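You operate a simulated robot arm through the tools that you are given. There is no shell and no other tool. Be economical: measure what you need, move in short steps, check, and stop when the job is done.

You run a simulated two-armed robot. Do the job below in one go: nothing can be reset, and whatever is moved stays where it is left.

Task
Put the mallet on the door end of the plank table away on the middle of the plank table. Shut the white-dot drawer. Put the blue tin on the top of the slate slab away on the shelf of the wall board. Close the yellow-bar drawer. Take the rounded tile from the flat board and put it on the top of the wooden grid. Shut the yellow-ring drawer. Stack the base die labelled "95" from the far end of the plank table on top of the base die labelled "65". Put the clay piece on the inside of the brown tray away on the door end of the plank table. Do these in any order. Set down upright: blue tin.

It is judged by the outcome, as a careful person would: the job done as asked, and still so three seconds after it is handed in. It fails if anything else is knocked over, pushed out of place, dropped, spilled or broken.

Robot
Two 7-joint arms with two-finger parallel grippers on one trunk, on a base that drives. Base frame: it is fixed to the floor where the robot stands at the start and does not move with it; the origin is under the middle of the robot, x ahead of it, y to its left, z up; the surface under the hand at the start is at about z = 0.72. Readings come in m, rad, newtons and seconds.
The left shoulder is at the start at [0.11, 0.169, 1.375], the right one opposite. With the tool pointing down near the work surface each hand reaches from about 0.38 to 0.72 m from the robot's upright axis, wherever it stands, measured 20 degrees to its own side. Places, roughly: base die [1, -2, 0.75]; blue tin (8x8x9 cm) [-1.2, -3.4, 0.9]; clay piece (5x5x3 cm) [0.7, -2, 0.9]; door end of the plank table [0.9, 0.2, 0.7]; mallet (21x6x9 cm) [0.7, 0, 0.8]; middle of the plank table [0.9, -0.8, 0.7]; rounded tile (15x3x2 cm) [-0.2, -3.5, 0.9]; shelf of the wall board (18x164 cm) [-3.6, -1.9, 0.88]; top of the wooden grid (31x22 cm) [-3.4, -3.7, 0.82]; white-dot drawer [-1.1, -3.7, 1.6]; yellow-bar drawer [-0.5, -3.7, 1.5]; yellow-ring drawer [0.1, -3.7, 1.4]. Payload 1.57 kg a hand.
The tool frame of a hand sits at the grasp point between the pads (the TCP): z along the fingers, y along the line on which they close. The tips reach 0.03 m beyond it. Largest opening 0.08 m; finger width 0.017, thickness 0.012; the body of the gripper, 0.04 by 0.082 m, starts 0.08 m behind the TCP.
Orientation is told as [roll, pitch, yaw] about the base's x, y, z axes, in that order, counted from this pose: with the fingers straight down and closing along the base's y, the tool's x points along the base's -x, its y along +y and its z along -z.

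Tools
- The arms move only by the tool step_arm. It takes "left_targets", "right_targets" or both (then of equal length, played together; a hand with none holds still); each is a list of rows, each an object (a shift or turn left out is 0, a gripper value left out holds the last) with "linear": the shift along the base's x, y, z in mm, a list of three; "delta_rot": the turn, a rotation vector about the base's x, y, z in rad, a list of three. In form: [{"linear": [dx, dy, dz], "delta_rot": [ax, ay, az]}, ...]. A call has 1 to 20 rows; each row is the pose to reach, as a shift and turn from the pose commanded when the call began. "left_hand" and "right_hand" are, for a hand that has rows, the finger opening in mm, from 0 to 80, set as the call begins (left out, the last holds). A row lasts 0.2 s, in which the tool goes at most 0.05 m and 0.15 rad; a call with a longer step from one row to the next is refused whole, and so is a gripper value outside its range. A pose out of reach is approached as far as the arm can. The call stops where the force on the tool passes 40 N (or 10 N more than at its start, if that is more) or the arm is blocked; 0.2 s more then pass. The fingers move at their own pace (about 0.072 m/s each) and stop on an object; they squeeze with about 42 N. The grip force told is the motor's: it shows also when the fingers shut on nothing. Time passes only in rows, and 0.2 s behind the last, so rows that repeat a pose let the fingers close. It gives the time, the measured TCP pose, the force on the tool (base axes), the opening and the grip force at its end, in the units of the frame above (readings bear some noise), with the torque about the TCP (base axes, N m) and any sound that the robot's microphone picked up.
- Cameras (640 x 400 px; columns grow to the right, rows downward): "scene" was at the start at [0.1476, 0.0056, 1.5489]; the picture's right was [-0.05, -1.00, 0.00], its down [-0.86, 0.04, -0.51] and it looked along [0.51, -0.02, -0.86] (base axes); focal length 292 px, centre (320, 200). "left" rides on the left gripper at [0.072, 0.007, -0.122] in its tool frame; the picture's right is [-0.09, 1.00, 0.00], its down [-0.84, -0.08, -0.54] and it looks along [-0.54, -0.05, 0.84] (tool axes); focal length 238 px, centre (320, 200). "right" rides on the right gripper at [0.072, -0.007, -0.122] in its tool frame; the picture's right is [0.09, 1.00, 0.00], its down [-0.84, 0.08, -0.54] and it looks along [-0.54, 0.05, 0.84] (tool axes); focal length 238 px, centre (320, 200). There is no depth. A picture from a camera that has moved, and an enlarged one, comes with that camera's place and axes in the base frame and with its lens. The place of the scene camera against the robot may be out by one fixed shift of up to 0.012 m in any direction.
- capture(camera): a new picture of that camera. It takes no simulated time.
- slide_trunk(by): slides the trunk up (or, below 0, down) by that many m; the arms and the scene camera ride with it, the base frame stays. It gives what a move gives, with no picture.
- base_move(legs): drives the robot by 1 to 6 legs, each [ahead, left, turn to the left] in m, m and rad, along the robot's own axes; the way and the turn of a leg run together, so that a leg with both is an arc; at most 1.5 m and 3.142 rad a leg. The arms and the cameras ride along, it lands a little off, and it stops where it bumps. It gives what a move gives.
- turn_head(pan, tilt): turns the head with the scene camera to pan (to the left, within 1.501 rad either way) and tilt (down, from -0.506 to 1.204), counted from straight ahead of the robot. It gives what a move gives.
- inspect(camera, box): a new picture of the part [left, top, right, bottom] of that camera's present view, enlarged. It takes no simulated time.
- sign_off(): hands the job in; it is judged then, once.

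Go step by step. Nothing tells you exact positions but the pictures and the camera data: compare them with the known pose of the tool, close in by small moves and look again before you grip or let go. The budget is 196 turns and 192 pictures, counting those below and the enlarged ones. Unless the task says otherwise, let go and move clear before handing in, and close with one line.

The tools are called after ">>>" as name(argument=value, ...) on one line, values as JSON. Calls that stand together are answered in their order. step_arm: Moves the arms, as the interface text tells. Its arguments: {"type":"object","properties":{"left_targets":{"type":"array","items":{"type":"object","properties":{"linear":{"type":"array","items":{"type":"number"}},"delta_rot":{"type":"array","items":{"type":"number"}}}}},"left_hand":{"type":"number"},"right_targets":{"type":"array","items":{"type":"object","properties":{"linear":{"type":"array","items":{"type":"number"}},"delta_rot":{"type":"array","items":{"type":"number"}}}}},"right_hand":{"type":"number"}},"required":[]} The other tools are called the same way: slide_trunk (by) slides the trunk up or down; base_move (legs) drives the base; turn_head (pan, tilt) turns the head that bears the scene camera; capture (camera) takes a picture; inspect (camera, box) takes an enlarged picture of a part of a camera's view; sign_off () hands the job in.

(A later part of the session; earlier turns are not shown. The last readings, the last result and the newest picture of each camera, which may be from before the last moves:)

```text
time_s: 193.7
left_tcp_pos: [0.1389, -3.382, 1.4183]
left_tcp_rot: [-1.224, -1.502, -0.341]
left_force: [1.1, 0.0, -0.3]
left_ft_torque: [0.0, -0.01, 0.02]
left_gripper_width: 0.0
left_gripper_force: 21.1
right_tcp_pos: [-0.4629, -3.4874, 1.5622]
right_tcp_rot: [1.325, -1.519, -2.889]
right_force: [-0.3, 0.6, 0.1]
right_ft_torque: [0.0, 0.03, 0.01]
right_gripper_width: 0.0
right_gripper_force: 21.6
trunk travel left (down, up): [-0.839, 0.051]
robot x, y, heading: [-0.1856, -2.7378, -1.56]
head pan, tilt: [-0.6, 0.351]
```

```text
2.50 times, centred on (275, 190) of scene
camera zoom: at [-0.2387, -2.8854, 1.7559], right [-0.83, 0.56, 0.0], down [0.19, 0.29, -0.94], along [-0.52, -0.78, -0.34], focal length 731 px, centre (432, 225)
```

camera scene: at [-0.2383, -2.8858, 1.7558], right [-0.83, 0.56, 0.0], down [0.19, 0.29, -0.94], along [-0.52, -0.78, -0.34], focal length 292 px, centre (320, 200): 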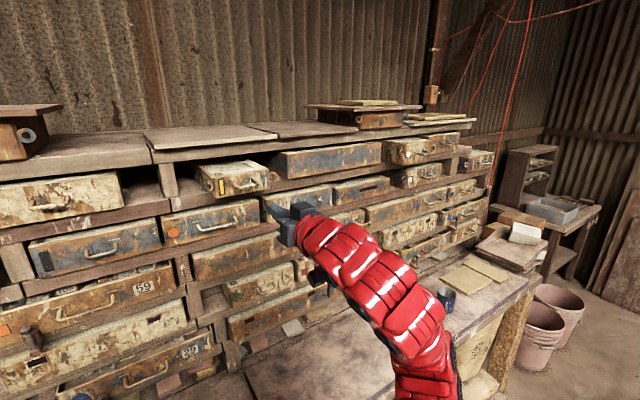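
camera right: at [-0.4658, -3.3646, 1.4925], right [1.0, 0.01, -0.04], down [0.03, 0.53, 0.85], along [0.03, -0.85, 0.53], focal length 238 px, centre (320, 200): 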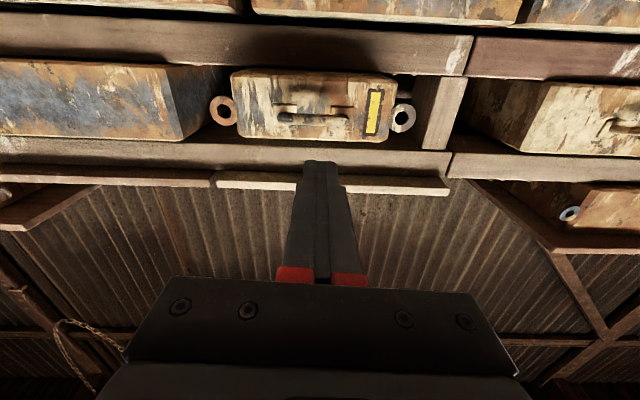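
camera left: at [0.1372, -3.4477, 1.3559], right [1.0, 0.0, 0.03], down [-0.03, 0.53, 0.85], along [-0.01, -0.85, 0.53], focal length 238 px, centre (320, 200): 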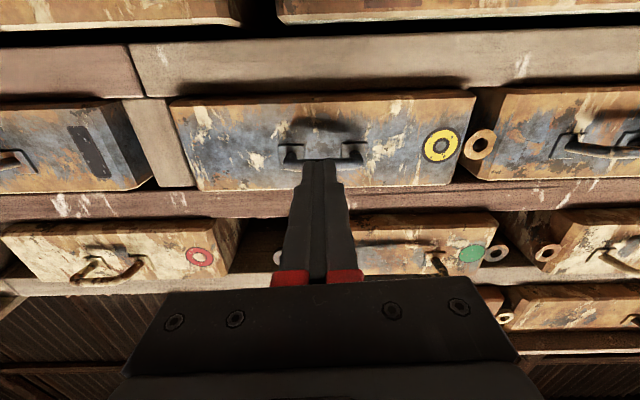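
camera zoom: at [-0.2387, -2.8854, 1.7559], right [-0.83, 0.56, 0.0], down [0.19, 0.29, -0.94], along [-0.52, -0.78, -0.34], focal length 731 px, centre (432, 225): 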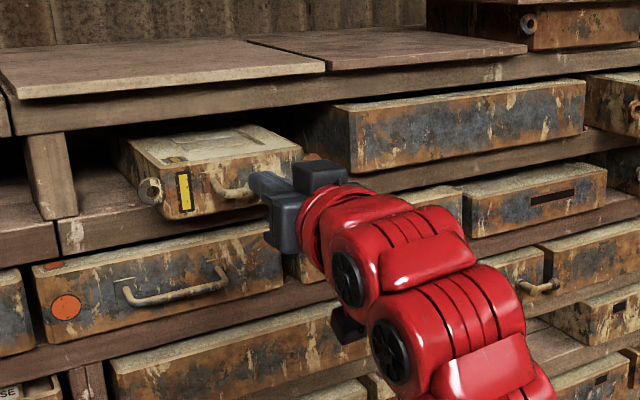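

Free now; handle at about z 1.540. Approach 25 mm lower and push.

>>> step_arm(right_targets=[{"linear": [0, 0, -13]}, {"linear": [0, 0, -26]}, {"linear": [0, -20, -26]}, {"linear": [0, -40, -26]}, {"linear": [0, -55, -26]}, {"linear": [0, -65, -26]}, {"linear": [0, -75, -26]}, {"linear": [0, -85, -26]}, {"linear": [0, -95, -26]}, {"linear": [0, -105, -26]}, {"linear": [0, -115, -26]}])

>>> capture(camera="right")

>>> inspect(camera="scene", box=[150, 110, 400, 270])

```text
time_s: 195.7
left_tcp_pos: [0.1389, -3.3731, 1.4235]
left_tcp_rot: [-1.33, -1.504, -0.236]
left_force: [0.6, -0.5, 0.0]
left_ft_torque: [-0.01, -0.03, -0.01]
left_gripper_width: 0.0
left_gripper_force: 21.5
right_tcp_pos: [-0.4649, -3.5711, 1.5399]
right_tcp_rot: [1.278, -1.517, -2.843]
right_force: [3.7, 36.4, -4.4]
right_ft_torque: [0.18, -0.26, 0.02]
right_gripper_width: 0.0
right_gripper_force: 21.0
trunk travel left (down, up): [-0.839, 0.051]
robot x, y, heading: [-0.1874, -2.7337, -1.561]
head pan, tilt: [-0.6, 0.351]
stopped in row 10 (right hand): the force on the tool passed its limit at 51 N (the readings are from after the stop); the commanded pose is now the measured one
```

```text
105 pictures are left
camera right: at [-0.4665, -3.4487, 1.4702], right [1.0, 0.01, -0.04], down [0.03, 0.53, 0.85], along [0.03, -0.85, 0.53], focal length 238 px, centre (320, 200)
```

right: 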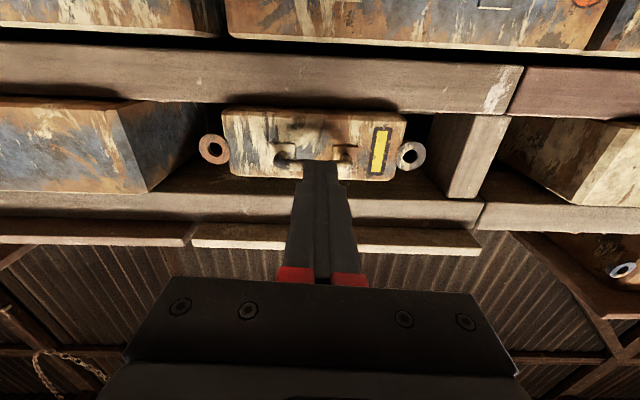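

```text
2.50 times, centred on (275, 190) of scene
camera zoom: at [-0.2372, -2.8733, 1.757], right [-0.83, 0.56, 0.0], down [0.19, 0.28, -0.94], along [-0.52, -0.78, -0.34], focal length 731 px, centre (432, 225)
```

zoom: 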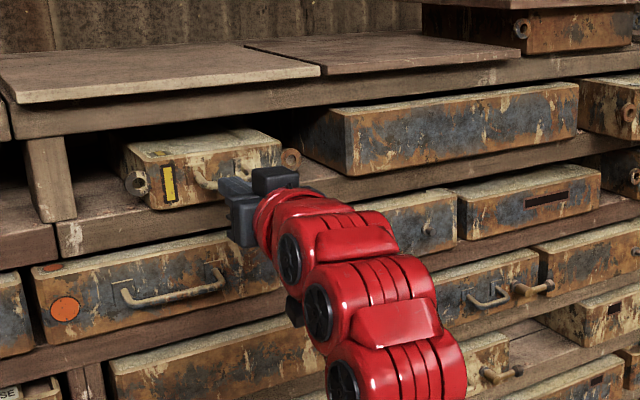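

Hard stop at the same depth as the ring drawer (TCP y −3.571): shut. Retract gently and check that it stays.

>>> step_arm(right_targets=[{"linear": [0, 15, 0]}, {"linear": [0, 40, 0]}, {"linear": [0, 80, 0]}, {"linear": [0, 120, 0]}, {"linear": [0, 160, 0]}])

>>> capture(camera="scene")

>>> inspect(camera="scene", box=[370, 110, 510, 200])

>>> capture(camera="right")

```text
time_s: 196.9
left_tcp_pos: [0.1394, -3.3807, 1.4193]
left_tcp_rot: [-1.241, -1.504, -0.326]
left_force: [-0.4, 0.7, 0.1]
left_ft_torque: [-0.02, -0.04, -0.05]
left_gripper_width: 0.0001
left_gripper_force: 21.3
right_tcp_pos: [-0.4639, -3.419, 1.5344]
right_tcp_rot: [1.143, -1.513, -2.709]
right_force: [0.1, 0.3, 0.4]
right_ft_torque: [0.0, 0.01, -0.01]
right_gripper_width: 0.0
right_gripper_force: 21.5
trunk travel left (down, up): [-0.839, 0.051]
robot x, y, heading: [-0.1874, -2.7366, -1.557]
head pan, tilt: [-0.6, 0.351]
```

```text
103 pictures are left
camera scene: at [-0.2383, -2.8831, 1.7561], right [-0.83, 0.56, 0.0], down [0.19, 0.28, -0.94], along [-0.52, -0.78, -0.34], focal length 292 px, centre (320, 200)
```

scene: 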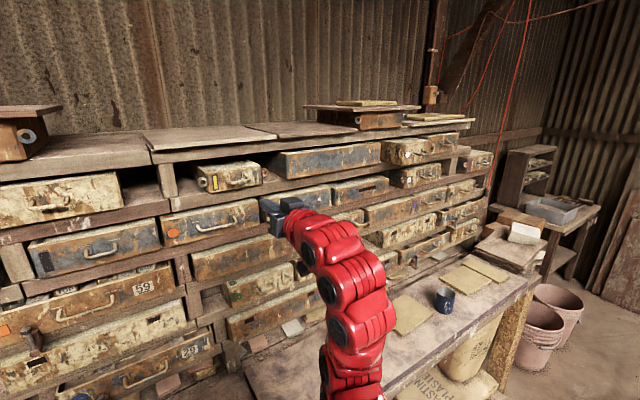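

```text
4.44 times, centred on (440, 155) of scene
camera zoom: at [-0.2383, -2.8831, 1.7561], right [-0.83, 0.56, 0.0], down [0.19, 0.28, -0.94], along [-0.52, -0.78, -0.34], focal length 1299 px, centre (-213, 400)
```

zoom: 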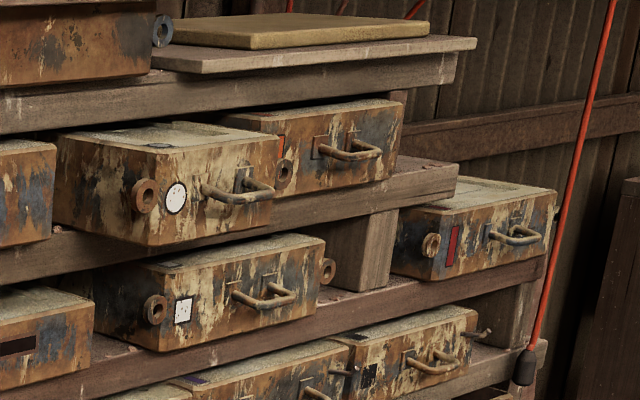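

```text
101 pictures are left
camera right: at [-0.4661, -3.296, 1.4651], right [1.0, 0.01, -0.04], down [0.03, 0.52, 0.85], along [0.03, -0.85, 0.52], focal length 238 px, centre (320, 200)
```

right: 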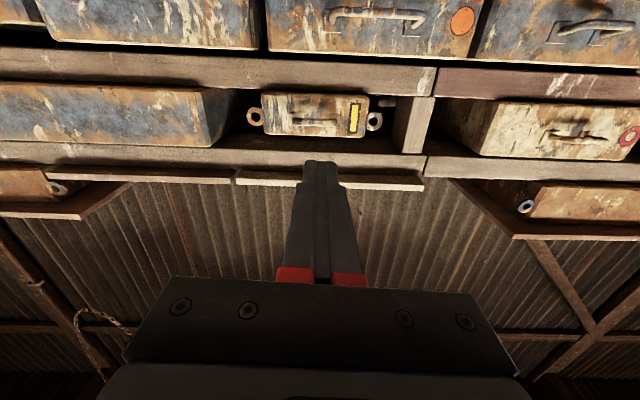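

The yellow-bar drawer stayed shut. The white-dot drawer is found: dot at about x −1.09, z 1.55, handle near x −1.15. I'll slide right so the right hand faces it.

>>> base_move(legs=[[-0.04, -0.68, 0]])

>>> capture(camera="right")

>>> turn_head(pan=-0.4, tilt=0.3)

>>> capture(camera="scene")

```text
time_s: 200.7
left_tcp_pos: [-0.548, -3.3475, 1.4184]
left_tcp_rot: [-1.221, -1.5, -0.341]
left_force: [0.0, 0.3, 0.1]
left_ft_torque: [0.04, -0.03, 0.0]
left_gripper_width: 0.0
left_gripper_force: 21.4
right_tcp_pos: [-1.15, -3.3908, 1.5328]
right_tcp_rot: [1.135, -1.513, -2.698]
right_force: [0.6, -0.4, -0.8]
right_ft_torque: [-0.03, -0.01, 0.01]
right_gripper_width: 0.0
right_gripper_force: 21.1
trunk travel left (down, up): [-0.839, 0.051]
robot x, y, heading: [-0.8758, -2.7085, -1.562]
head pan, tilt: [-0.6, 0.351]
```

```text
100 pictures are left
camera right: at [-1.1526, -3.2666, 1.4644], right [1.0, 0.01, -0.04], down [0.03, 0.52, 0.85], along [0.03, -0.85, 0.52], focal length 238 px, centre (320, 200)
```

right: 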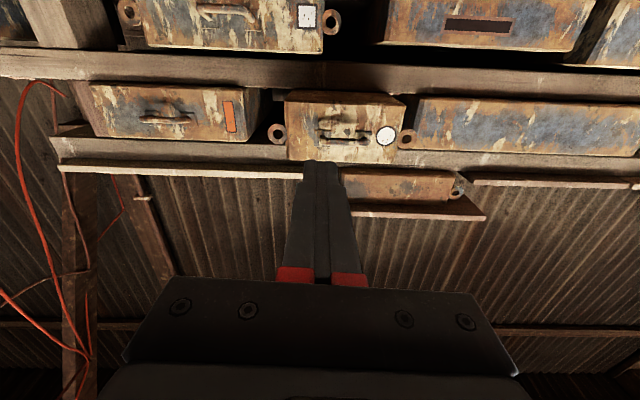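

```text
time_s: 201.4
left_tcp_pos: [-0.5486, -3.3486, 1.4184]
left_tcp_rot: [-1.222, -1.503, -0.341]
left_force: [1.1, -0.1, 0.2]
left_ft_torque: [0.04, 0.0, 0.0]
left_gripper_width: 0.0
left_gripper_force: 21.4
right_tcp_pos: [-1.1524, -3.3894, 1.5328]
right_tcp_rot: [1.137, -1.514, -2.701]
right_force: [-0.3, 0.1, 0.0]
right_ft_torque: [-0.02, 0.01, 0.02]
right_gripper_width: 0.0003
right_gripper_force: 21.1
trunk travel left (down, up): [-0.839, 0.051]
robot x, y, heading: [-0.8765, -2.7056, -1.555]
head pan, tilt: [-0.4, 0.3]
```

```text
99 pictures are left
camera scene: at [-0.9104, -2.8621, 1.7605], right [-0.93, 0.38, 0.0], down [0.11, 0.27, -0.96], along [-0.36, -0.88, -0.3], focal length 292 px, centre (320, 200)
```

scene: 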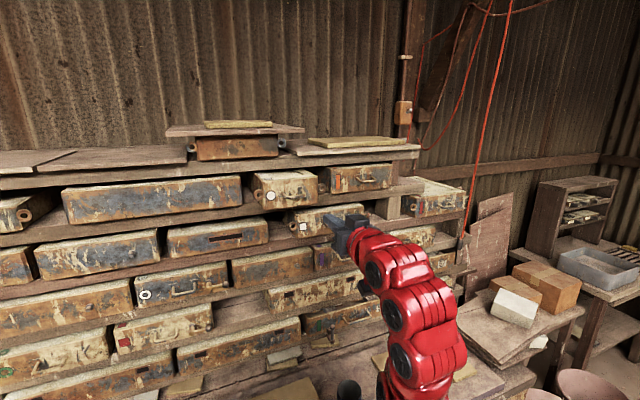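

Handle is at about (−1.115, z 1.553). Push, aiming just below the bar's centre.

>>> step_arm(right_targets=[{"linear": [18, 0, 8]}, {"linear": [36, -20, 15]}, {"linear": [36, -60, 15]}, {"linear": [36, -90, 15]}, {"linear": [36, -110, 15]}, {"linear": [36, -120, 15]}, {"linear": [36, -130, 15]}, {"linear": [36, -140, 15]}, {"linear": [36, -150, 15]}, {"linear": [36, -160, 15]}, {"linear": [36, -170, 15]}, {"linear": [36, -180, 15]}, {"linear": [36, -190, 15]}, {"linear": [36, -200, 15]}])

>>> capture(camera="right")

>>> inspect(camera="scene", box=[200, 130, 430, 270])

```text
time_s: 204.5
left_tcp_pos: [-0.5472, -3.3372, 1.424]
left_tcp_rot: [-1.349, -1.504, -0.216]
left_force: [0.1, 0.3, -0.3]
left_ft_torque: [0.0, 0.02, 0.01]
left_gripper_width: 0.0
left_gripper_force: 21.3
right_tcp_pos: [-1.1138, -3.5749, 1.5504]
right_tcp_rot: [1.136, -1.512, -2.701]
right_force: [3.7, 42.4, -7.9]
right_ft_torque: [0.26, -0.3, 0.02]
right_gripper_width: 0.0
right_gripper_force: 21.1
trunk travel left (down, up): [-0.839, 0.051]
robot x, y, heading: [-0.875, -2.705, -1.564]
head pan, tilt: [-0.4, 0.3]
stopped in row 14 (right hand): the force on the tool passed its limit at 54 N (the readings are from after the stop); the commanded pose is now the measured one
```

```text
98 pictures are left
camera right: at [-1.1173, -3.4521, 1.4821], right [1.0, 0.01, -0.04], down [0.03, 0.52, 0.85], along [0.03, -0.85, 0.52], focal length 238 px, centre (320, 200)
```

right: 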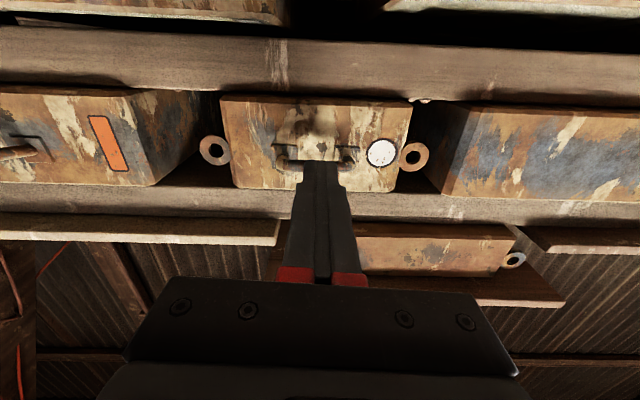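

```text
2.78 times, centred on (315, 200) of scene
camera zoom: at [-0.9085, -2.8472, 1.7619], right [-0.93, 0.38, 0.0], down [0.11, 0.27, -0.96], along [-0.36, -0.89, -0.29], focal length 813 px, centre (334, 200)
```

zoom: 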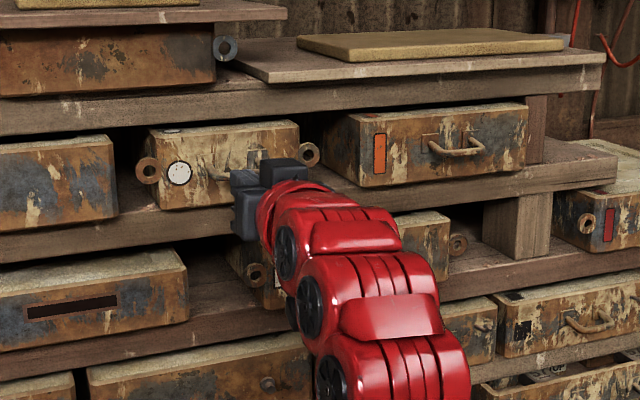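

Hard stop at y −3.575 again: shut. Retract straight back and check.

>>> step_arm(right_targets=[{"linear": [0, 15, 0]}, {"linear": [0, 40, 0]}, {"linear": [0, 80, 0]}, {"linear": [0, 120, 0]}, {"linear": [0, 160, 0]}])

>>> inspect(camera="scene", box=[200, 130, 430, 270])

>>> turn_head(pan=0.5, tilt=0.6)

>>> capture(camera="scene")

```text
time_s: 205.7
left_tcp_pos: [-0.5475, -3.3462, 1.4201]
left_tcp_rot: [-1.244, -1.503, -0.321]
left_force: [-0.5, 1.3, 0.3]
left_ft_torque: [0.04, 0.0, 0.01]
left_gripper_width: 0.0
left_gripper_force: 21.3
right_tcp_pos: [-1.1181, -3.4253, 1.5443]
right_tcp_rot: [1.016, -1.509, -2.579]
right_force: [0.6, 0.5, 0.1]
right_ft_torque: [0.01, 0.0, -0.03]
right_gripper_width: 0.0
right_gripper_force: 21.7
trunk travel left (down, up): [-0.839, 0.051]
robot x, y, heading: [-0.8787, -2.7033, -1.565]
head pan, tilt: [-0.4, 0.3]
```

```text
2.78 times, centred on (315, 200) of scene
camera zoom: at [-0.9098, -2.8586, 1.7608], right [-0.93, 0.38, 0.0], down [0.11, 0.27, -0.96], along [-0.36, -0.88, -0.29], focal length 813 px, centre (334, 200)
```

zoom: 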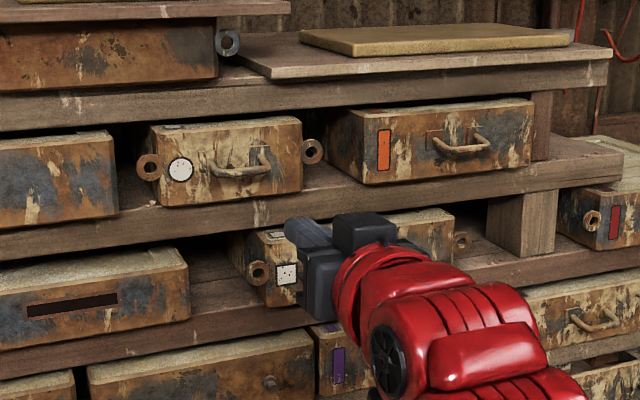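

```text
time_s: 206.9
left_tcp_pos: [-0.5482, -3.3477, 1.4188]
left_tcp_rot: [-1.226, -1.503, -0.341]
left_force: [1.0, 0.8, 0.2]
left_ft_torque: [0.02, -0.03, -0.02]
left_gripper_width: 0.0
left_gripper_force: 20.5
right_tcp_pos: [-1.1161, -3.4272, 1.5447]
right_tcp_rot: [1.012, -1.508, -2.576]
right_force: [0.6, 0.1, -0.4]
right_ft_torque: [-0.02, -0.04, 0.01]
right_gripper_width: 0.0
right_gripper_force: 21.2
trunk travel left (down, up): [-0.839, 0.051]
robot x, y, heading: [-0.879, -2.7022, -1.561]
head pan, tilt: [0.499, 0.6]
```

```text
95 pictures are left
camera scene: at [-0.8313, -2.8517, 1.7331], right [-0.87, -0.49, 0.0], down [-0.28, 0.49, -0.83], along [0.4, -0.72, -0.56], focal length 292 px, centre (320, 200)
```

scene: 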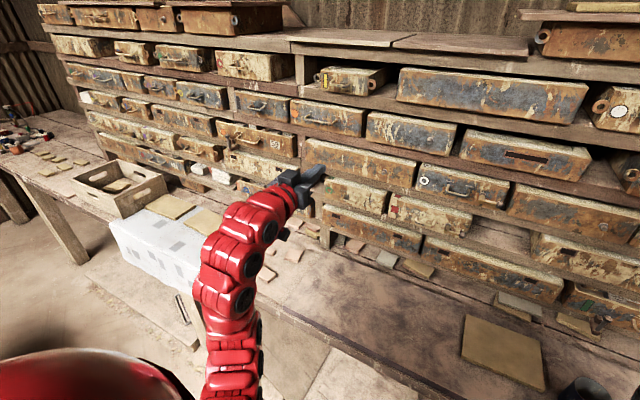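

All three drawers are shut. Now point both hands down again and go to the board with the rounded tile.

>>> step_arm(left_targets=[{"linear": [0, 30, -10], "delta_rot": [0.143, 0, 0]}, {"linear": [0, 50, -25], "delta_rot": [0.286, 0, 0]}, {"linear": [0, 60, -45], "delta_rot": [0.428, 0, 0]}, {"linear": [0, 65, -65], "delta_rot": [0.571, 0, 0]}, {"linear": [0, 70, -90], "delta_rot": [0.714, 0, 0]}, {"linear": [0, 75, -115], "delta_rot": [0.857, 0, 0]}, {"linear": [0, 80, -140], "delta_rot": [1.0, 0, 0]}, {"linear": [0, 80, -165], "delta_rot": [1.142, 0, 0]}, {"linear": [0, 80, -185], "delta_rot": [1.285, 0, 0]}, {"linear": [0, 80, -205], "delta_rot": [1.428, 0, 0]}, {"linear": [0, 80, -220], "delta_rot": [1.571, 0, 0]}, {"linear": [0, 80, -220], "delta_rot": [1.571, 0, 0]}], right_targets=[{"linear": [0, 25, -30], "delta_rot": [0.143, 0, 0]}, {"linear": [0, 45, -60], "delta_rot": [0.286, 0, 0]}, {"linear": [0, 65, -92], "delta_rot": [0.428, 0, 0]}, {"linear": [0, 85, -125], "delta_rot": [0.571, 0, 0]}, {"linear": [0, 95, -158], "delta_rot": [0.714, 0, 0]}, {"linear": [0, 105, -190], "delta_rot": [0.857, 0, 0]}, {"linear": [0, 110, -220], "delta_rot": [1.0, 0, 0]}, {"linear": [0, 110, -250], "delta_rot": [1.142, 0, 0]}, {"linear": [0, 110, -280], "delta_rot": [1.285, 0, 0]}, {"linear": [0, 110, -310], "delta_rot": [1.428, 0, 0]}, {"linear": [0, 110, -345], "delta_rot": [1.571, 0, 0]}, {"linear": [0, 110, -345], "delta_rot": [1.571, 0, 0]}], left_hand=70, right_hand=80)

>>> base_move(legs=[[0, 0.4, 0]])

>>> turn_head(pan=0.2, tilt=0.85)

>>> capture(camera="scene")

>>> capture(camera="left")

```text
time_s: 209.5
left_tcp_pos: [-0.5654, -3.2191, 1.1781]
left_tcp_rot: [-0.025, -0.315, -1.503]
left_force: [-0.2, 0.2, -0.6]
left_ft_torque: [0.0, -0.02, 0.04]
left_gripper_width: 0.0698
left_gripper_force: 0.0
left hand out of reach, approached as far as the arm can: row 8, 9, 10, 11, 12
right_tcp_pos: [-1.0887, -3.211, 1.1514]
right_tcp_rot: [0.048, -0.247, -1.625]
right_force: [-0.7, 0.2, -0.8]
right_ft_torque: [0.0, 0.01, -0.04]
right_gripper_width: 0.08
right_gripper_force: 0.0
right hand out of reach, approached as far as the arm can: row 6, 7, 8, 9, 10, 11, 12
trunk travel left (down, up): [-0.839, 0.051]
robot x, y, heading: [-0.8766, -2.7035, -1.559]
head pan, tilt: [0.499, 0.6]
```

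```text
time_s: 211.9
left_tcp_pos: [-0.1771, -3.2121, 1.178]
left_tcp_rot: [-0.027, -0.316, -1.496]
left_force: [0.0, 0.1, 0.0]
left_ft_torque: [0.0, 0.02, 0.04]
left_gripper_width: 0.0698
left_gripper_force: 0.1
right_tcp_pos: [-0.7005, -3.2062, 1.1519]
right_tcp_rot: [0.047, -0.246, -1.622]
right_force: [0.3, 0.3, 0.1]
right_ft_torque: [0.02, 0.01, -0.02]
right_gripper_width: 0.0802
right_gripper_force: 0.0
trunk travel left (down, up): [-0.839, 0.051]
robot x, y, heading: [-0.4899, -2.6971, -1.556]
head pan, tilt: [0.499, 0.6]
```

```text
time_s: 212.7
left_tcp_pos: [-0.1763, -3.2133, 1.1775]
left_tcp_rot: [-0.027, -0.316, -1.498]
left_force: [-0.4, 0.3, -0.2]
left_ft_torque: [0.04, 0.05, 0.01]
left_gripper_width: 0.07
left_gripper_force: 0.0
right_tcp_pos: [-0.6998, -3.2062, 1.1526]
right_tcp_rot: [0.045, -0.245, -1.622]
right_force: [0.5, -1.2, -0.5]
right_ft_torque: [-0.01, -0.02, 0.01]
right_gripper_width: 0.08
right_gripper_force: 0.1
trunk travel left (down, up): [-0.839, 0.051]
robot x, y, heading: [-0.4898, -2.6989, -1.551]
head pan, tilt: [0.201, 0.85]
```

```text
94 pictures are left
camera scene: at [-0.4705, -2.8457, 1.7122], right [-0.98, -0.22, 0.0], down [-0.16, 0.73, -0.66], along [0.14, -0.64, -0.75], focal length 292 px, centre (320, 200)
```

scene: 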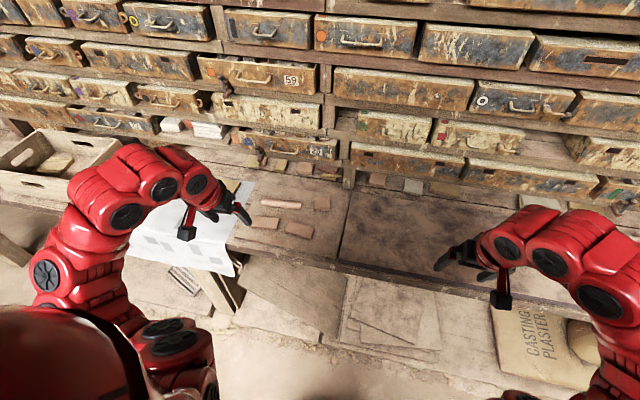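

```text
93 pictures are left
camera left: at [-0.1753, -3.1067, 1.2709], right [1.0, -0.02, 0.0], down [-0.02, -0.63, 0.78], along [-0.02, -0.78, -0.63], focal length 238 px, centre (320, 200)
```

left: 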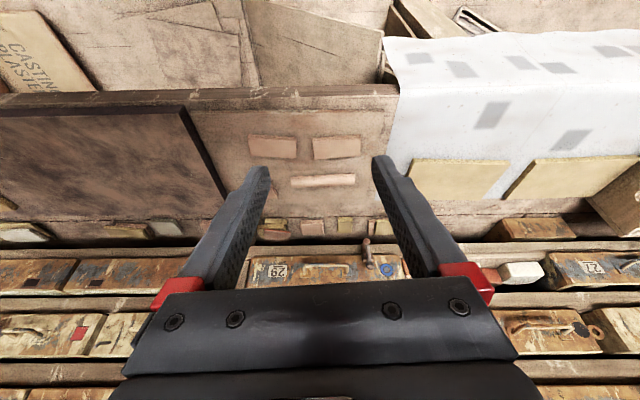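

The rounded tile lies at about (−0.18, −3.50, 0.90), long side along x. First I'll extend the left hand forward and see that it levels out.

>>> step_arm(left_targets=[{"linear": [0, -40, 10]}, {"linear": [0, -80, 20]}, {"linear": [0, -120, 20]}, {"linear": [0, -160, 20]}, {"linear": [0, -180, 20]}, {"linear": [0, -180, 20]}], right_targets=[{"linear": [0, -20, 10]}, {"linear": [0, -40, 20]}, {"linear": [0, -60, 20]}, {"linear": [0, -80, 20]}, {"linear": [0, -100, 20]}, {"linear": [0, -100, 20]}])

```text
time_s: 214.1
left_tcp_pos: [-0.1786, -3.3932, 1.1986]
left_tcp_rot: [-0.026, -0.315, -1.497]
left_force: [0.0, -0.5, -0.2]
left_ft_torque: [-0.03, -0.01, 0.02]
left_gripper_width: 0.0699
left_gripper_force: 0.0
left hand out of reach, approached as far as the arm can: row 1, 2, 3
right_tcp_pos: [-0.7004, -3.205, 1.1501]
right_tcp_rot: [0.048, -0.247, -1.622]
right_force: [0.9, -0.3, 0.3]
right_ft_torque: [-0.03, -0.01, -0.02]
right_gripper_width: 0.0802
right_gripper_force: 0.0
right hand out of reach, approached as far as the arm can: row 1, 2, 3, 4, 5, 6
trunk travel left (down, up): [-0.839, 0.051]
robot x, y, heading: [-0.4899, -2.6997, -1.552]
head pan, tilt: [0.201, 0.85]
```

>>> step_arm(left_targets=[{"linear": [0, 0, 0], "delta_rot": [0.1, 0, 0]}, {"linear": [0, 0, 0], "delta_rot": [0.2, 0, 0]}, {"linear": [0, 0, 0], "delta_rot": [0.315, -0.02, 0]}, {"linear": [0, 0, 0], "delta_rot": [0.315, -0.02, 0]}, {"linear": [0, 0, 0], "delta_rot": [0.315, -0.02, 0]}, {"linear": [0, 0, 0], "delta_rot": [0.315, -0.02, 0]}], right_targets=[{"linear": [0, -40, 10], "delta_rot": [0.05, 0, 0]}, {"linear": [0, -80, 20], "delta_rot": [0.1, 0, 0]}, {"linear": [0, -120, 30], "delta_rot": [0.15, 0, 0]}, {"linear": [0, -160, 40], "delta_rot": [0.2, 0, 0]}, {"linear": [0, -180, 50], "delta_rot": [0.245, 0, 0]}, {"linear": [0, -180, 50], "delta_rot": [0.245, 0, 0]}])

```text
time_s: 215.7
left_tcp_pos: [-0.1784, -3.3929, 1.1976]
left_tcp_rot: [0.016, -0.001, -1.504]
left_force: [-0.6, 0.1, 0.4]
left_ft_torque: [0.0, 0.0, 0.0]
left_gripper_width: 0.07
left_gripper_force: 0.0
right_tcp_pos: [-0.7177, -3.4265, 1.2219]
right_tcp_rot: [-0.122, -0.23, -1.545]
right_force: [-0.2, 0.1, 0.0]
right_ft_torque: [-0.01, -0.03, 0.0]
right_gripper_width: 0.0801
right_gripper_force: 0.0
right hand out of reach, approached as far as the arm can: row 1, 2, 3, 4, 5
trunk travel left (down, up): [-0.839, 0.051]
robot x, y, heading: [-0.4898, -2.6959, -1.55]
head pan, tilt: [0.201, 0.85]
stopped in row 6 (right hand): the arm was blocked; the commanded pose is now the measured one
```

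>>> capture(camera="right")

>>> capture(camera="scene")

```text
92 pictures are left
camera right: at [-0.7109, -3.3291, 1.3252], right [0.99, 0.09, -0.14], down [0.16, -0.69, 0.71], along [-0.04, -0.72, -0.69], focal length 238 px, centre (320, 200)
```

right: 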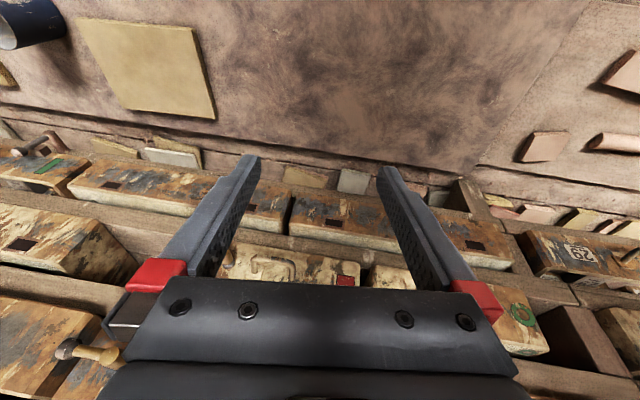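

```text
91 pictures are left
camera scene: at [-0.4738, -2.8467, 1.7121], right [-0.98, -0.22, 0.0], down [-0.16, 0.73, -0.66], along [0.14, -0.64, -0.75], focal length 292 px, centre (320, 200)
```

scene: 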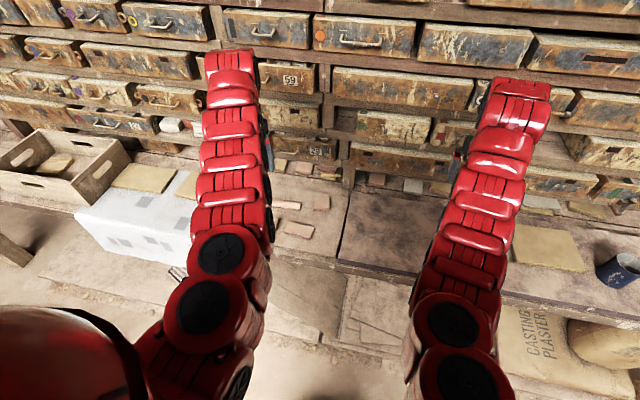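

Both hands are clear. Level the right hand, and turn the left hand so its fingers close across the tile (along y).

>>> step_arm(left_targets=[{"delta_rot": [0, 0, 0.137]}, {"delta_rot": [0, 0, 0.274]}, {"delta_rot": [0, 0, 0.41]}, {"delta_rot": [0, 0, 0.547]}, {"delta_rot": [0, 0, 0.684]}, {"delta_rot": [0, 0, 0.82]}, {"delta_rot": [0, 0, 0.957]}, {"delta_rot": [0, 0, 1.094]}, {"delta_rot": [0, 0, 1.23]}, {"delta_rot": [0, 0, 1.367]}, {"delta_rot": [0, 0, 1.504]}, {"delta_rot": [0, 0, 1.504]}], right_targets=[{"linear": [0, 10, 0], "delta_rot": [0.08, -0.04, 0]}, {"linear": [0, 20, 0], "delta_rot": [0.16, -0.09, 0]}, {"linear": [0, 20, 0], "delta_rot": [0.23, -0.14, 0]}, {"linear": [0, 20, 0], "delta_rot": [0.23, -0.14, 0]}, {"linear": [0, 20, 0], "delta_rot": [0.23, -0.14, 0]}, {"linear": [0, 20, 0], "delta_rot": [0.23, -0.14, 0]}, {"linear": [0, 20, 0], "delta_rot": [0.23, -0.14, 0]}, {"linear": [0, 20, 0], "delta_rot": [0.23, -0.14, 0]}, {"linear": [0, 20, 0], "delta_rot": [0.23, -0.14, 0]}, {"linear": [0, 20, 0], "delta_rot": [0.23, -0.14, 0]}, {"linear": [0, 20, 0], "delta_rot": [0.23, -0.14, 0]}, {"linear": [0, 20, 0], "delta_rot": [0.23, -0.14, 0]}])

>>> capture(camera="left")

```text
time_s: 218.3
left_tcp_pos: [-0.1768, -3.3922, 1.198]
left_tcp_rot: [0.017, -0.003, 0.002]
left_force: [-0.8, 0.1, -0.5]
left_ft_torque: [-0.01, 0.01, -0.01]
left_gripper_width: 0.07
left_gripper_force: 0.0
right_tcp_pos: [-0.7171, -3.4051, 1.2239]
right_tcp_rot: [0.019, -0.003, -1.561]
right_force: [0.5, -0.9, -0.3]
right_ft_torque: [-0.01, 0.0, 0.0]
right_gripper_width: 0.0802
right_gripper_force: 0.0
trunk travel left (down, up): [-0.839, 0.051]
robot x, y, heading: [-0.4892, -2.696, -1.554]
head pan, tilt: [0.201, 0.85]
```

```text
90 pictures are left
camera left: at [-0.2503, -3.388, 1.3196], right [0.09, 1.0, 0.02], down [0.84, -0.09, 0.54], along [0.54, -0.04, -0.84], focal length 238 px, centre (320, 200)
```

left: 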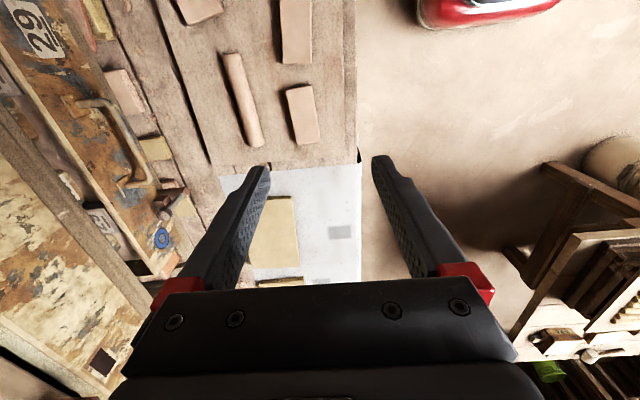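

Tile centre about (−0.18, −3.517). I'll pull the right hand back a bit, move the base closer and lower the trunk for more reach.

>>> step_arm(right_targets=[{"linear": [0, 30, 0]}, {"linear": [0, 60, 0]}, {"linear": [0, 80, 0]}])

>>> base_move(legs=[[0.1, 0.07, 0]])

>>> slide_trunk(by=-0.15)

>>> capture(camera="left")

```text
time_s: 219.1
left_tcp_pos: [-0.1773, -3.3928, 1.197]
left_tcp_rot: [0.018, -0.003, 0.002]
left_force: [-0.5, 0.1, 0.5]
left_ft_torque: [0.03, 0.0, -0.01]
left_gripper_width: 0.0699
left_gripper_force: 0.1
right_tcp_pos: [-0.7171, -3.3371, 1.2234]
right_tcp_rot: [0.021, -0.002, -1.562]
right_force: [0.5, -0.3, 0.7]
right_ft_torque: [0.01, 0.01, -0.01]
right_gripper_width: 0.0801
right_gripper_force: 0.0
right hand out of reach, approached as far as the arm can: row 3
trunk travel left (down, up): [-0.839, 0.051]
robot x, y, heading: [-0.4909, -2.6967, -1.552]
head pan, tilt: [0.201, 0.85]
```

```text
time_s: 220.3
left_tcp_pos: [-0.1094, -3.4903, 1.1983]
left_tcp_rot: [0.015, -0.002, -0.003]
left_force: [0.2, -0.3, 0.2]
left_ft_torque: [0.04, 0.0, -0.02]
left_gripper_width: 0.0698
left_gripper_force: 0.0
right_tcp_pos: [-0.6486, -3.4343, 1.2236]
right_tcp_rot: [0.022, -0.002, -1.567]
right_force: [0.6, 0.6, -0.4]
right_ft_torque: [0.0, -0.01, 0.03]
right_gripper_width: 0.08
right_gripper_force: 0.0
trunk travel left (down, up): [-0.839, 0.051]
robot x, y, heading: [-0.418, -2.7957, -1.555]
head pan, tilt: [0.201, 0.85]
```

```text
time_s: 222.1
left_tcp_pos: [-0.1081, -3.49, 1.0483]
left_tcp_rot: [0.018, -0.001, -0.003]
left_force: [0.0, 0.3, -1.2]
left_ft_torque: [0.0, 0.01, 0.02]
left_gripper_width: 0.0702
left_gripper_force: 0.0
right_tcp_pos: [-0.6468, -3.4344, 1.0735]
right_tcp_rot: [0.02, -0.001, -1.564]
right_force: [-0.1, -0.8, 0.8]
right_ft_torque: [0.02, -0.01, 0.01]
right_gripper_width: 0.0799
right_gripper_force: 0.0
trunk travel left (down, up): [-0.689, 0.201]
robot x, y, heading: [-0.4163, -2.7961, -1.555]
head pan, tilt: [0.201, 0.85]
```

```text
89 pictures are left
camera left: at [-0.1816, -3.4863, 1.1696], right [0.09, 1.0, 0.02], down [0.84, -0.09, 0.54], along [0.54, -0.04, -0.84], focal length 238 px, centre (320, 200)
```

left: 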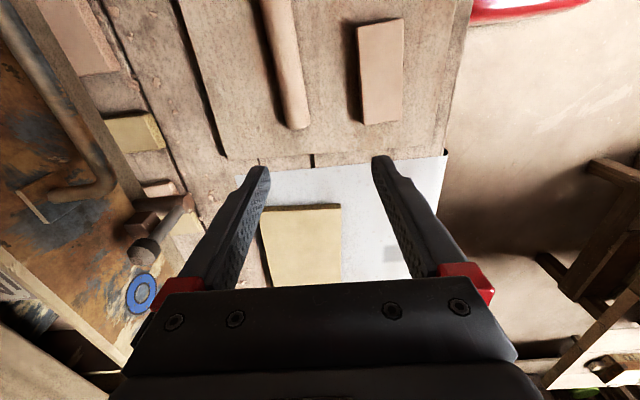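

Move over the tile centre and descend to look.

>>> step_arm(left_targets=[{"linear": [-40, -12, 0]}, {"linear": [-71, -25, -10]}, {"linear": [-71, -26, -50]}, {"linear": [-71, -26, -85]}, {"linear": [-71, -26, -85]}], left_hand=60)

>>> capture(camera="left")

```text
time_s: 223.3
left_tcp_pos: [-0.1792, -3.515, 0.9638]
left_tcp_rot: [0.016, -0.002, -0.002]
left_force: [-0.5, -0.5, 0.8]
left_ft_torque: [-0.03, -0.01, 0.01]
left_gripper_width: 0.0599
left_gripper_force: 0.1
left hand out of reach, approached as far as the arm can: row 2, 4
right_tcp_pos: [-0.6462, -3.4343, 1.0734]
right_tcp_rot: [0.019, -0.001, -1.564]
right_force: [0.4, 1.3, -0.1]
right_ft_torque: [0.02, -0.02, 0.01]
right_gripper_width: 0.0799
right_gripper_force: 0.2
trunk travel left (down, up): [-0.689, 0.201]
robot x, y, heading: [-0.4181, -2.7957, -1.551]
head pan, tilt: [0.201, 0.85]
```

```text
88 pictures are left
camera left: at [-0.2528, -3.51, 1.085], right [0.09, 1.0, 0.02], down [0.84, -0.09, 0.54], along [0.54, -0.04, -0.84], focal length 238 px, centre (320, 200)
```

left: 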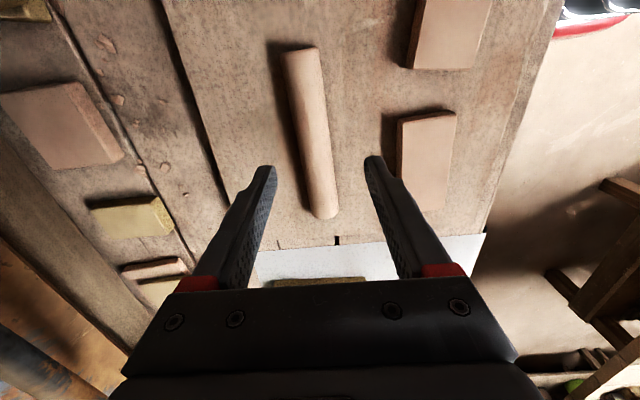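

Well aligned. Descend further with a 4 mm trim.

>>> step_arm(left_targets=[{"linear": [0, -3, -25]}, {"linear": [0, -4, -45]}, {"linear": [0, -4, -52]}, {"linear": [0, -4, -56]}], left_hand=56)

>>> capture(camera="left")

```text
time_s: 224.3
left_tcp_pos: [-0.1809, -3.5097, 0.9192]
left_tcp_rot: [0.017, -0.002, -0.002]
left_force: [0.6, 0.0, -0.1]
left_ft_torque: [0.0, 0.01, 0.01]
left_gripper_width: 0.056
left_gripper_force: 0.1
left hand out of reach, approached as far as the arm can: row 1, 2, 3, 4
right_tcp_pos: [-0.6469, -3.4343, 1.0736]
right_tcp_rot: [0.02, -0.002, -1.566]
right_force: [-0.7, 0.4, 0.7]
right_ft_torque: [-0.01, 0.03, 0.01]
right_gripper_width: 0.0799
right_gripper_force: 0.0
trunk travel left (down, up): [-0.689, 0.201]
robot x, y, heading: [-0.4214, -2.797, -1.552]
head pan, tilt: [0.201, 0.85]
```

```text
87 pictures are left
camera left: at [-0.2542, -3.5055, 1.0411], right [0.09, 1.0, 0.02], down [0.84, -0.09, 0.54], along [0.54, -0.04, -0.84], focal length 238 px, centre (320, 200)
```

left: 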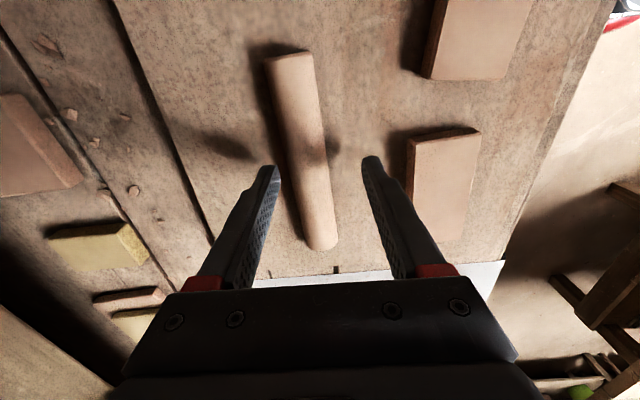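

At the reach limit; I'll raise the hand, lower the trunk 0.1 m, and come down again.

>>> step_arm(left_targets=[{"linear": [0, 0, 40]}, {"linear": [0, 0, 80]}, {"linear": [0, 0, 100]}], right_targets=[{"linear": [0, 0, 30]}, {"linear": [0, 0, 60]}, {"linear": [0, 0, 80]}])

>>> slide_trunk(by=-0.1)

>>> step_arm(left_targets=[{"linear": [0, -8, -2]}, {"linear": [0, -8, -10]}, {"linear": [0, -8, -15]}, {"linear": [0, -8, -15]}])

>>> capture(camera="left")

```text
time_s: 225.1
left_tcp_pos: [-0.1817, -3.5087, 1.0196]
left_tcp_rot: [0.015, -0.005, -0.002]
left_force: [-0.4, -0.5, 0.4]
left_ft_torque: [-0.01, 0.02, 0.0]
left_gripper_width: 0.056
left_gripper_force: 0.0
right_tcp_pos: [-0.6471, -3.4485, 1.1194]
right_tcp_rot: [0.02, -0.001, -1.564]
right_force: [-0.5, -0.6, 0.9]
right_ft_torque: [0.02, -0.04, -0.02]
right_gripper_width: 0.0802
right_gripper_force: 0.2
right hand out of reach, approached as far as the arm can: row 2, 3
trunk travel left (down, up): [-0.689, 0.201]
robot x, y, heading: [-0.4198, -2.7958, -1.556]
head pan, tilt: [0.201, 0.85]
```

```text
time_s: 226.4
left_tcp_pos: [-0.1823, -3.5085, 0.9195]
left_tcp_rot: [0.016, -0.001, -0.001]
left_force: [-0.1, 0.6, 0.2]
left_ft_torque: [0.03, -0.02, -0.01]
left_gripper_width: 0.0562
left_gripper_force: 0.1
right_tcp_pos: [-0.6468, -3.449, 1.0209]
right_tcp_rot: [0.019, -0.004, -1.565]
right_force: [-0.5, 0.2, 0.4]
right_ft_torque: [0.01, 0.05, -0.03]
right_gripper_width: 0.08
right_gripper_force: 0.1
trunk travel left (down, up): [-0.589, 0.301]
robot x, y, heading: [-0.4198, -2.7962, -1.556]
head pan, tilt: [0.201, 0.85]
```

```text
time_s: 227.4
left_tcp_pos: [-0.1816, -3.5158, 0.9057]
left_tcp_rot: [0.016, -0.002, -0.001]
left_force: [0.0, -0.7, -0.1]
left_ft_torque: [0.0, -0.04, -0.01]
left_gripper_width: 0.0561
left_gripper_force: 0.1
right_tcp_pos: [-0.6476, -3.4494, 1.0199]
right_tcp_rot: [0.02, -0.004, -1.566]
right_force: [-0.3, 0.0, -0.1]
right_ft_torque: [0.0, 0.02, -0.04]
right_gripper_width: 0.0801
right_gripper_force: 0.1
trunk travel left (down, up): [-0.589, 0.301]
robot x, y, heading: [-0.4188, -2.7967, -1.557]
head pan, tilt: [0.201, 0.85]
```

```text
86 pictures are left
camera left: at [-0.2546, -3.5111, 1.0261], right [0.09, 1.0, 0.02], down [0.84, -0.09, 0.54], along [0.54, -0.04, -0.84], focal length 238 px, centre (320, 200)
```

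left: 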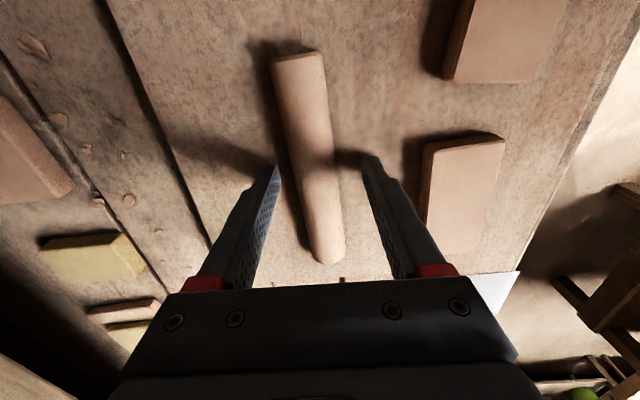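

Continue down gently to feel the board.

>>> step_arm(left_targets=[{"linear": [0, -3, -6]}, {"linear": [0, -3, -11]}, {"linear": [0, -3, -15]}, {"linear": [0, -3, -18]}])

>>> capture(camera="left")

```text
time_s: 228.0
left_tcp_pos: [-0.183, -3.517, 0.903]
left_tcp_rot: [0.0, -0.006, -0.001]
left_force: [-1.2, 0.4, 17.3]
left_ft_torque: [0.51, 0.18, -0.04]
left_gripper_width: 0.0547
left_gripper_force: 0.1
left hand out of reach, approached as far as the arm can: row 1, 2, 3
right_tcp_pos: [-0.6474, -3.4462, 1.0233]
right_tcp_rot: [0.018, -0.005, -1.567]
right_force: [-0.8, -0.5, 0.8]
right_ft_torque: [0.03, 0.02, -0.01]
right_gripper_width: 0.0801
right_gripper_force: 0.1
trunk travel left (down, up): [-0.589, 0.301]
robot x, y, heading: [-0.4162, -2.796, -1.555]
head pan, tilt: [0.201, 0.85]
stopped in row 3 (left hand): the force on the tool passed its limit at 50 N (the readings are from after the stop); the commanded pose is now the measured one
```

```text
85 pictures are left
camera left: at [-0.2552, -3.5092, 1.0234], right [0.09, 1.0, 0.0], down [0.83, -0.08, 0.55], along [0.54, -0.05, -0.84], focal length 238 px, centre (320, 200)
```

left: 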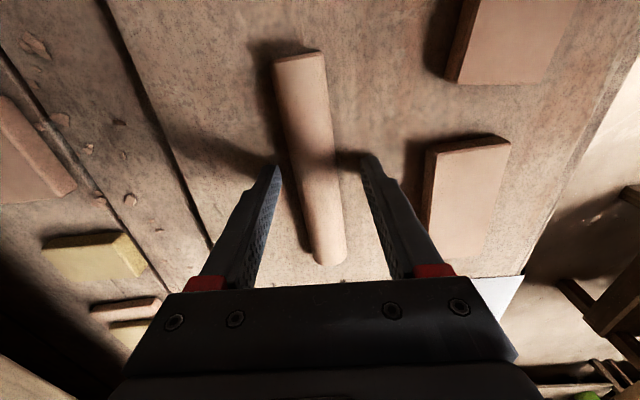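

Tips touched the board (z ≈ 0.873). Up 3 mm and close.

>>> step_arm(left_targets=[{"linear": [0, 0, 3]}, {"linear": [0, 0, 4]}])

>>> step_arm(left_targets=[{}, {}, {}, {}], left_hand=10)

>>> step_arm(left_targets=[{"linear": [0, 0, 15]}, {"linear": [0, 0, 40]}, {"linear": [0, 0, 70]}, {"linear": [0, 0, 100]}])

>>> capture(camera="left")

```text
time_s: 228.6
left_tcp_pos: [-0.1806, -3.517, 0.9022]
left_tcp_rot: [0.002, -0.004, -0.001]
left_force: [-1.2, 0.6, 2.2]
left_ft_torque: [0.02, 0.13, -0.09]
left_gripper_width: 0.0548
left_gripper_force: 0.1
right_tcp_pos: [-0.6462, -3.448, 1.02]
right_tcp_rot: [0.02, -0.004, -1.564]
right_force: [-0.7, -0.2, -0.4]
right_ft_torque: [0.02, -0.01, -0.04]
right_gripper_width: 0.0798
right_gripper_force: 0.1
trunk travel left (down, up): [-0.589, 0.301]
robot x, y, heading: [-0.4192, -2.795, -1.559]
head pan, tilt: [0.201, 0.85]
```

```text
time_s: 229.6
left_tcp_pos: [-0.1811, -3.5169, 0.9026]
left_tcp_rot: [0.002, -0.005, -0.002]
left_force: [0.4, 0.0, -0.1]
left_ft_torque: [0.0, 0.04, -0.02]
left_gripper_width: 0.0291
left_gripper_force: 38.6
right_tcp_pos: [-0.6473, -3.448, 1.0208]
right_tcp_rot: [0.019, -0.002, -1.566]
right_force: [-1.1, -0.7, 0.5]
right_ft_torque: [-0.02, -0.05, -0.03]
right_gripper_width: 0.0797
right_gripper_force: 0.0
trunk travel left (down, up): [-0.589, 0.301]
robot x, y, heading: [-0.4213, -2.7963, -1.555]
head pan, tilt: [0.201, 0.85]
```

```text
time_s: 230.6
left_tcp_pos: [-0.1886, -3.5083, 1.003]
left_tcp_rot: [0.005, -0.004, -0.001]
left_force: [0.6, -0.8, -1.4]
left_ft_torque: [-0.01, 0.03, -0.03]
left_gripper_width: 0.0297
left_gripper_force: 38.9
left hand out of reach, approached as far as the arm can: row 4
right_tcp_pos: [-0.647, -3.4476, 1.0204]
right_tcp_rot: [0.02, -0.003, -1.565]
right_force: [0.1, -0.1, 0.0]
right_ft_torque: [-0.04, 0.0, -0.01]
right_gripper_width: 0.08
right_gripper_force: 0.0
trunk travel left (down, up): [-0.589, 0.301]
robot x, y, heading: [-0.4167, -2.7975, -1.56]
head pan, tilt: [0.201, 0.85]
```

```text
84 pictures are left
camera left: at [-0.2636, -3.5019, 1.1243], right [0.09, 1.0, 0.01], down [0.83, -0.08, 0.55], along [0.54, -0.05, -0.84], focal length 238 px, centre (320, 200)
```

left: 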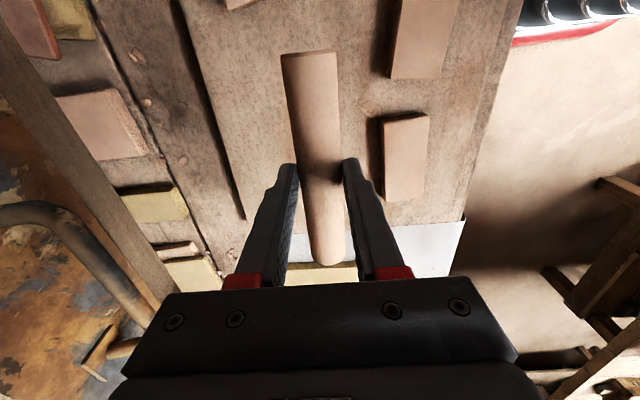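

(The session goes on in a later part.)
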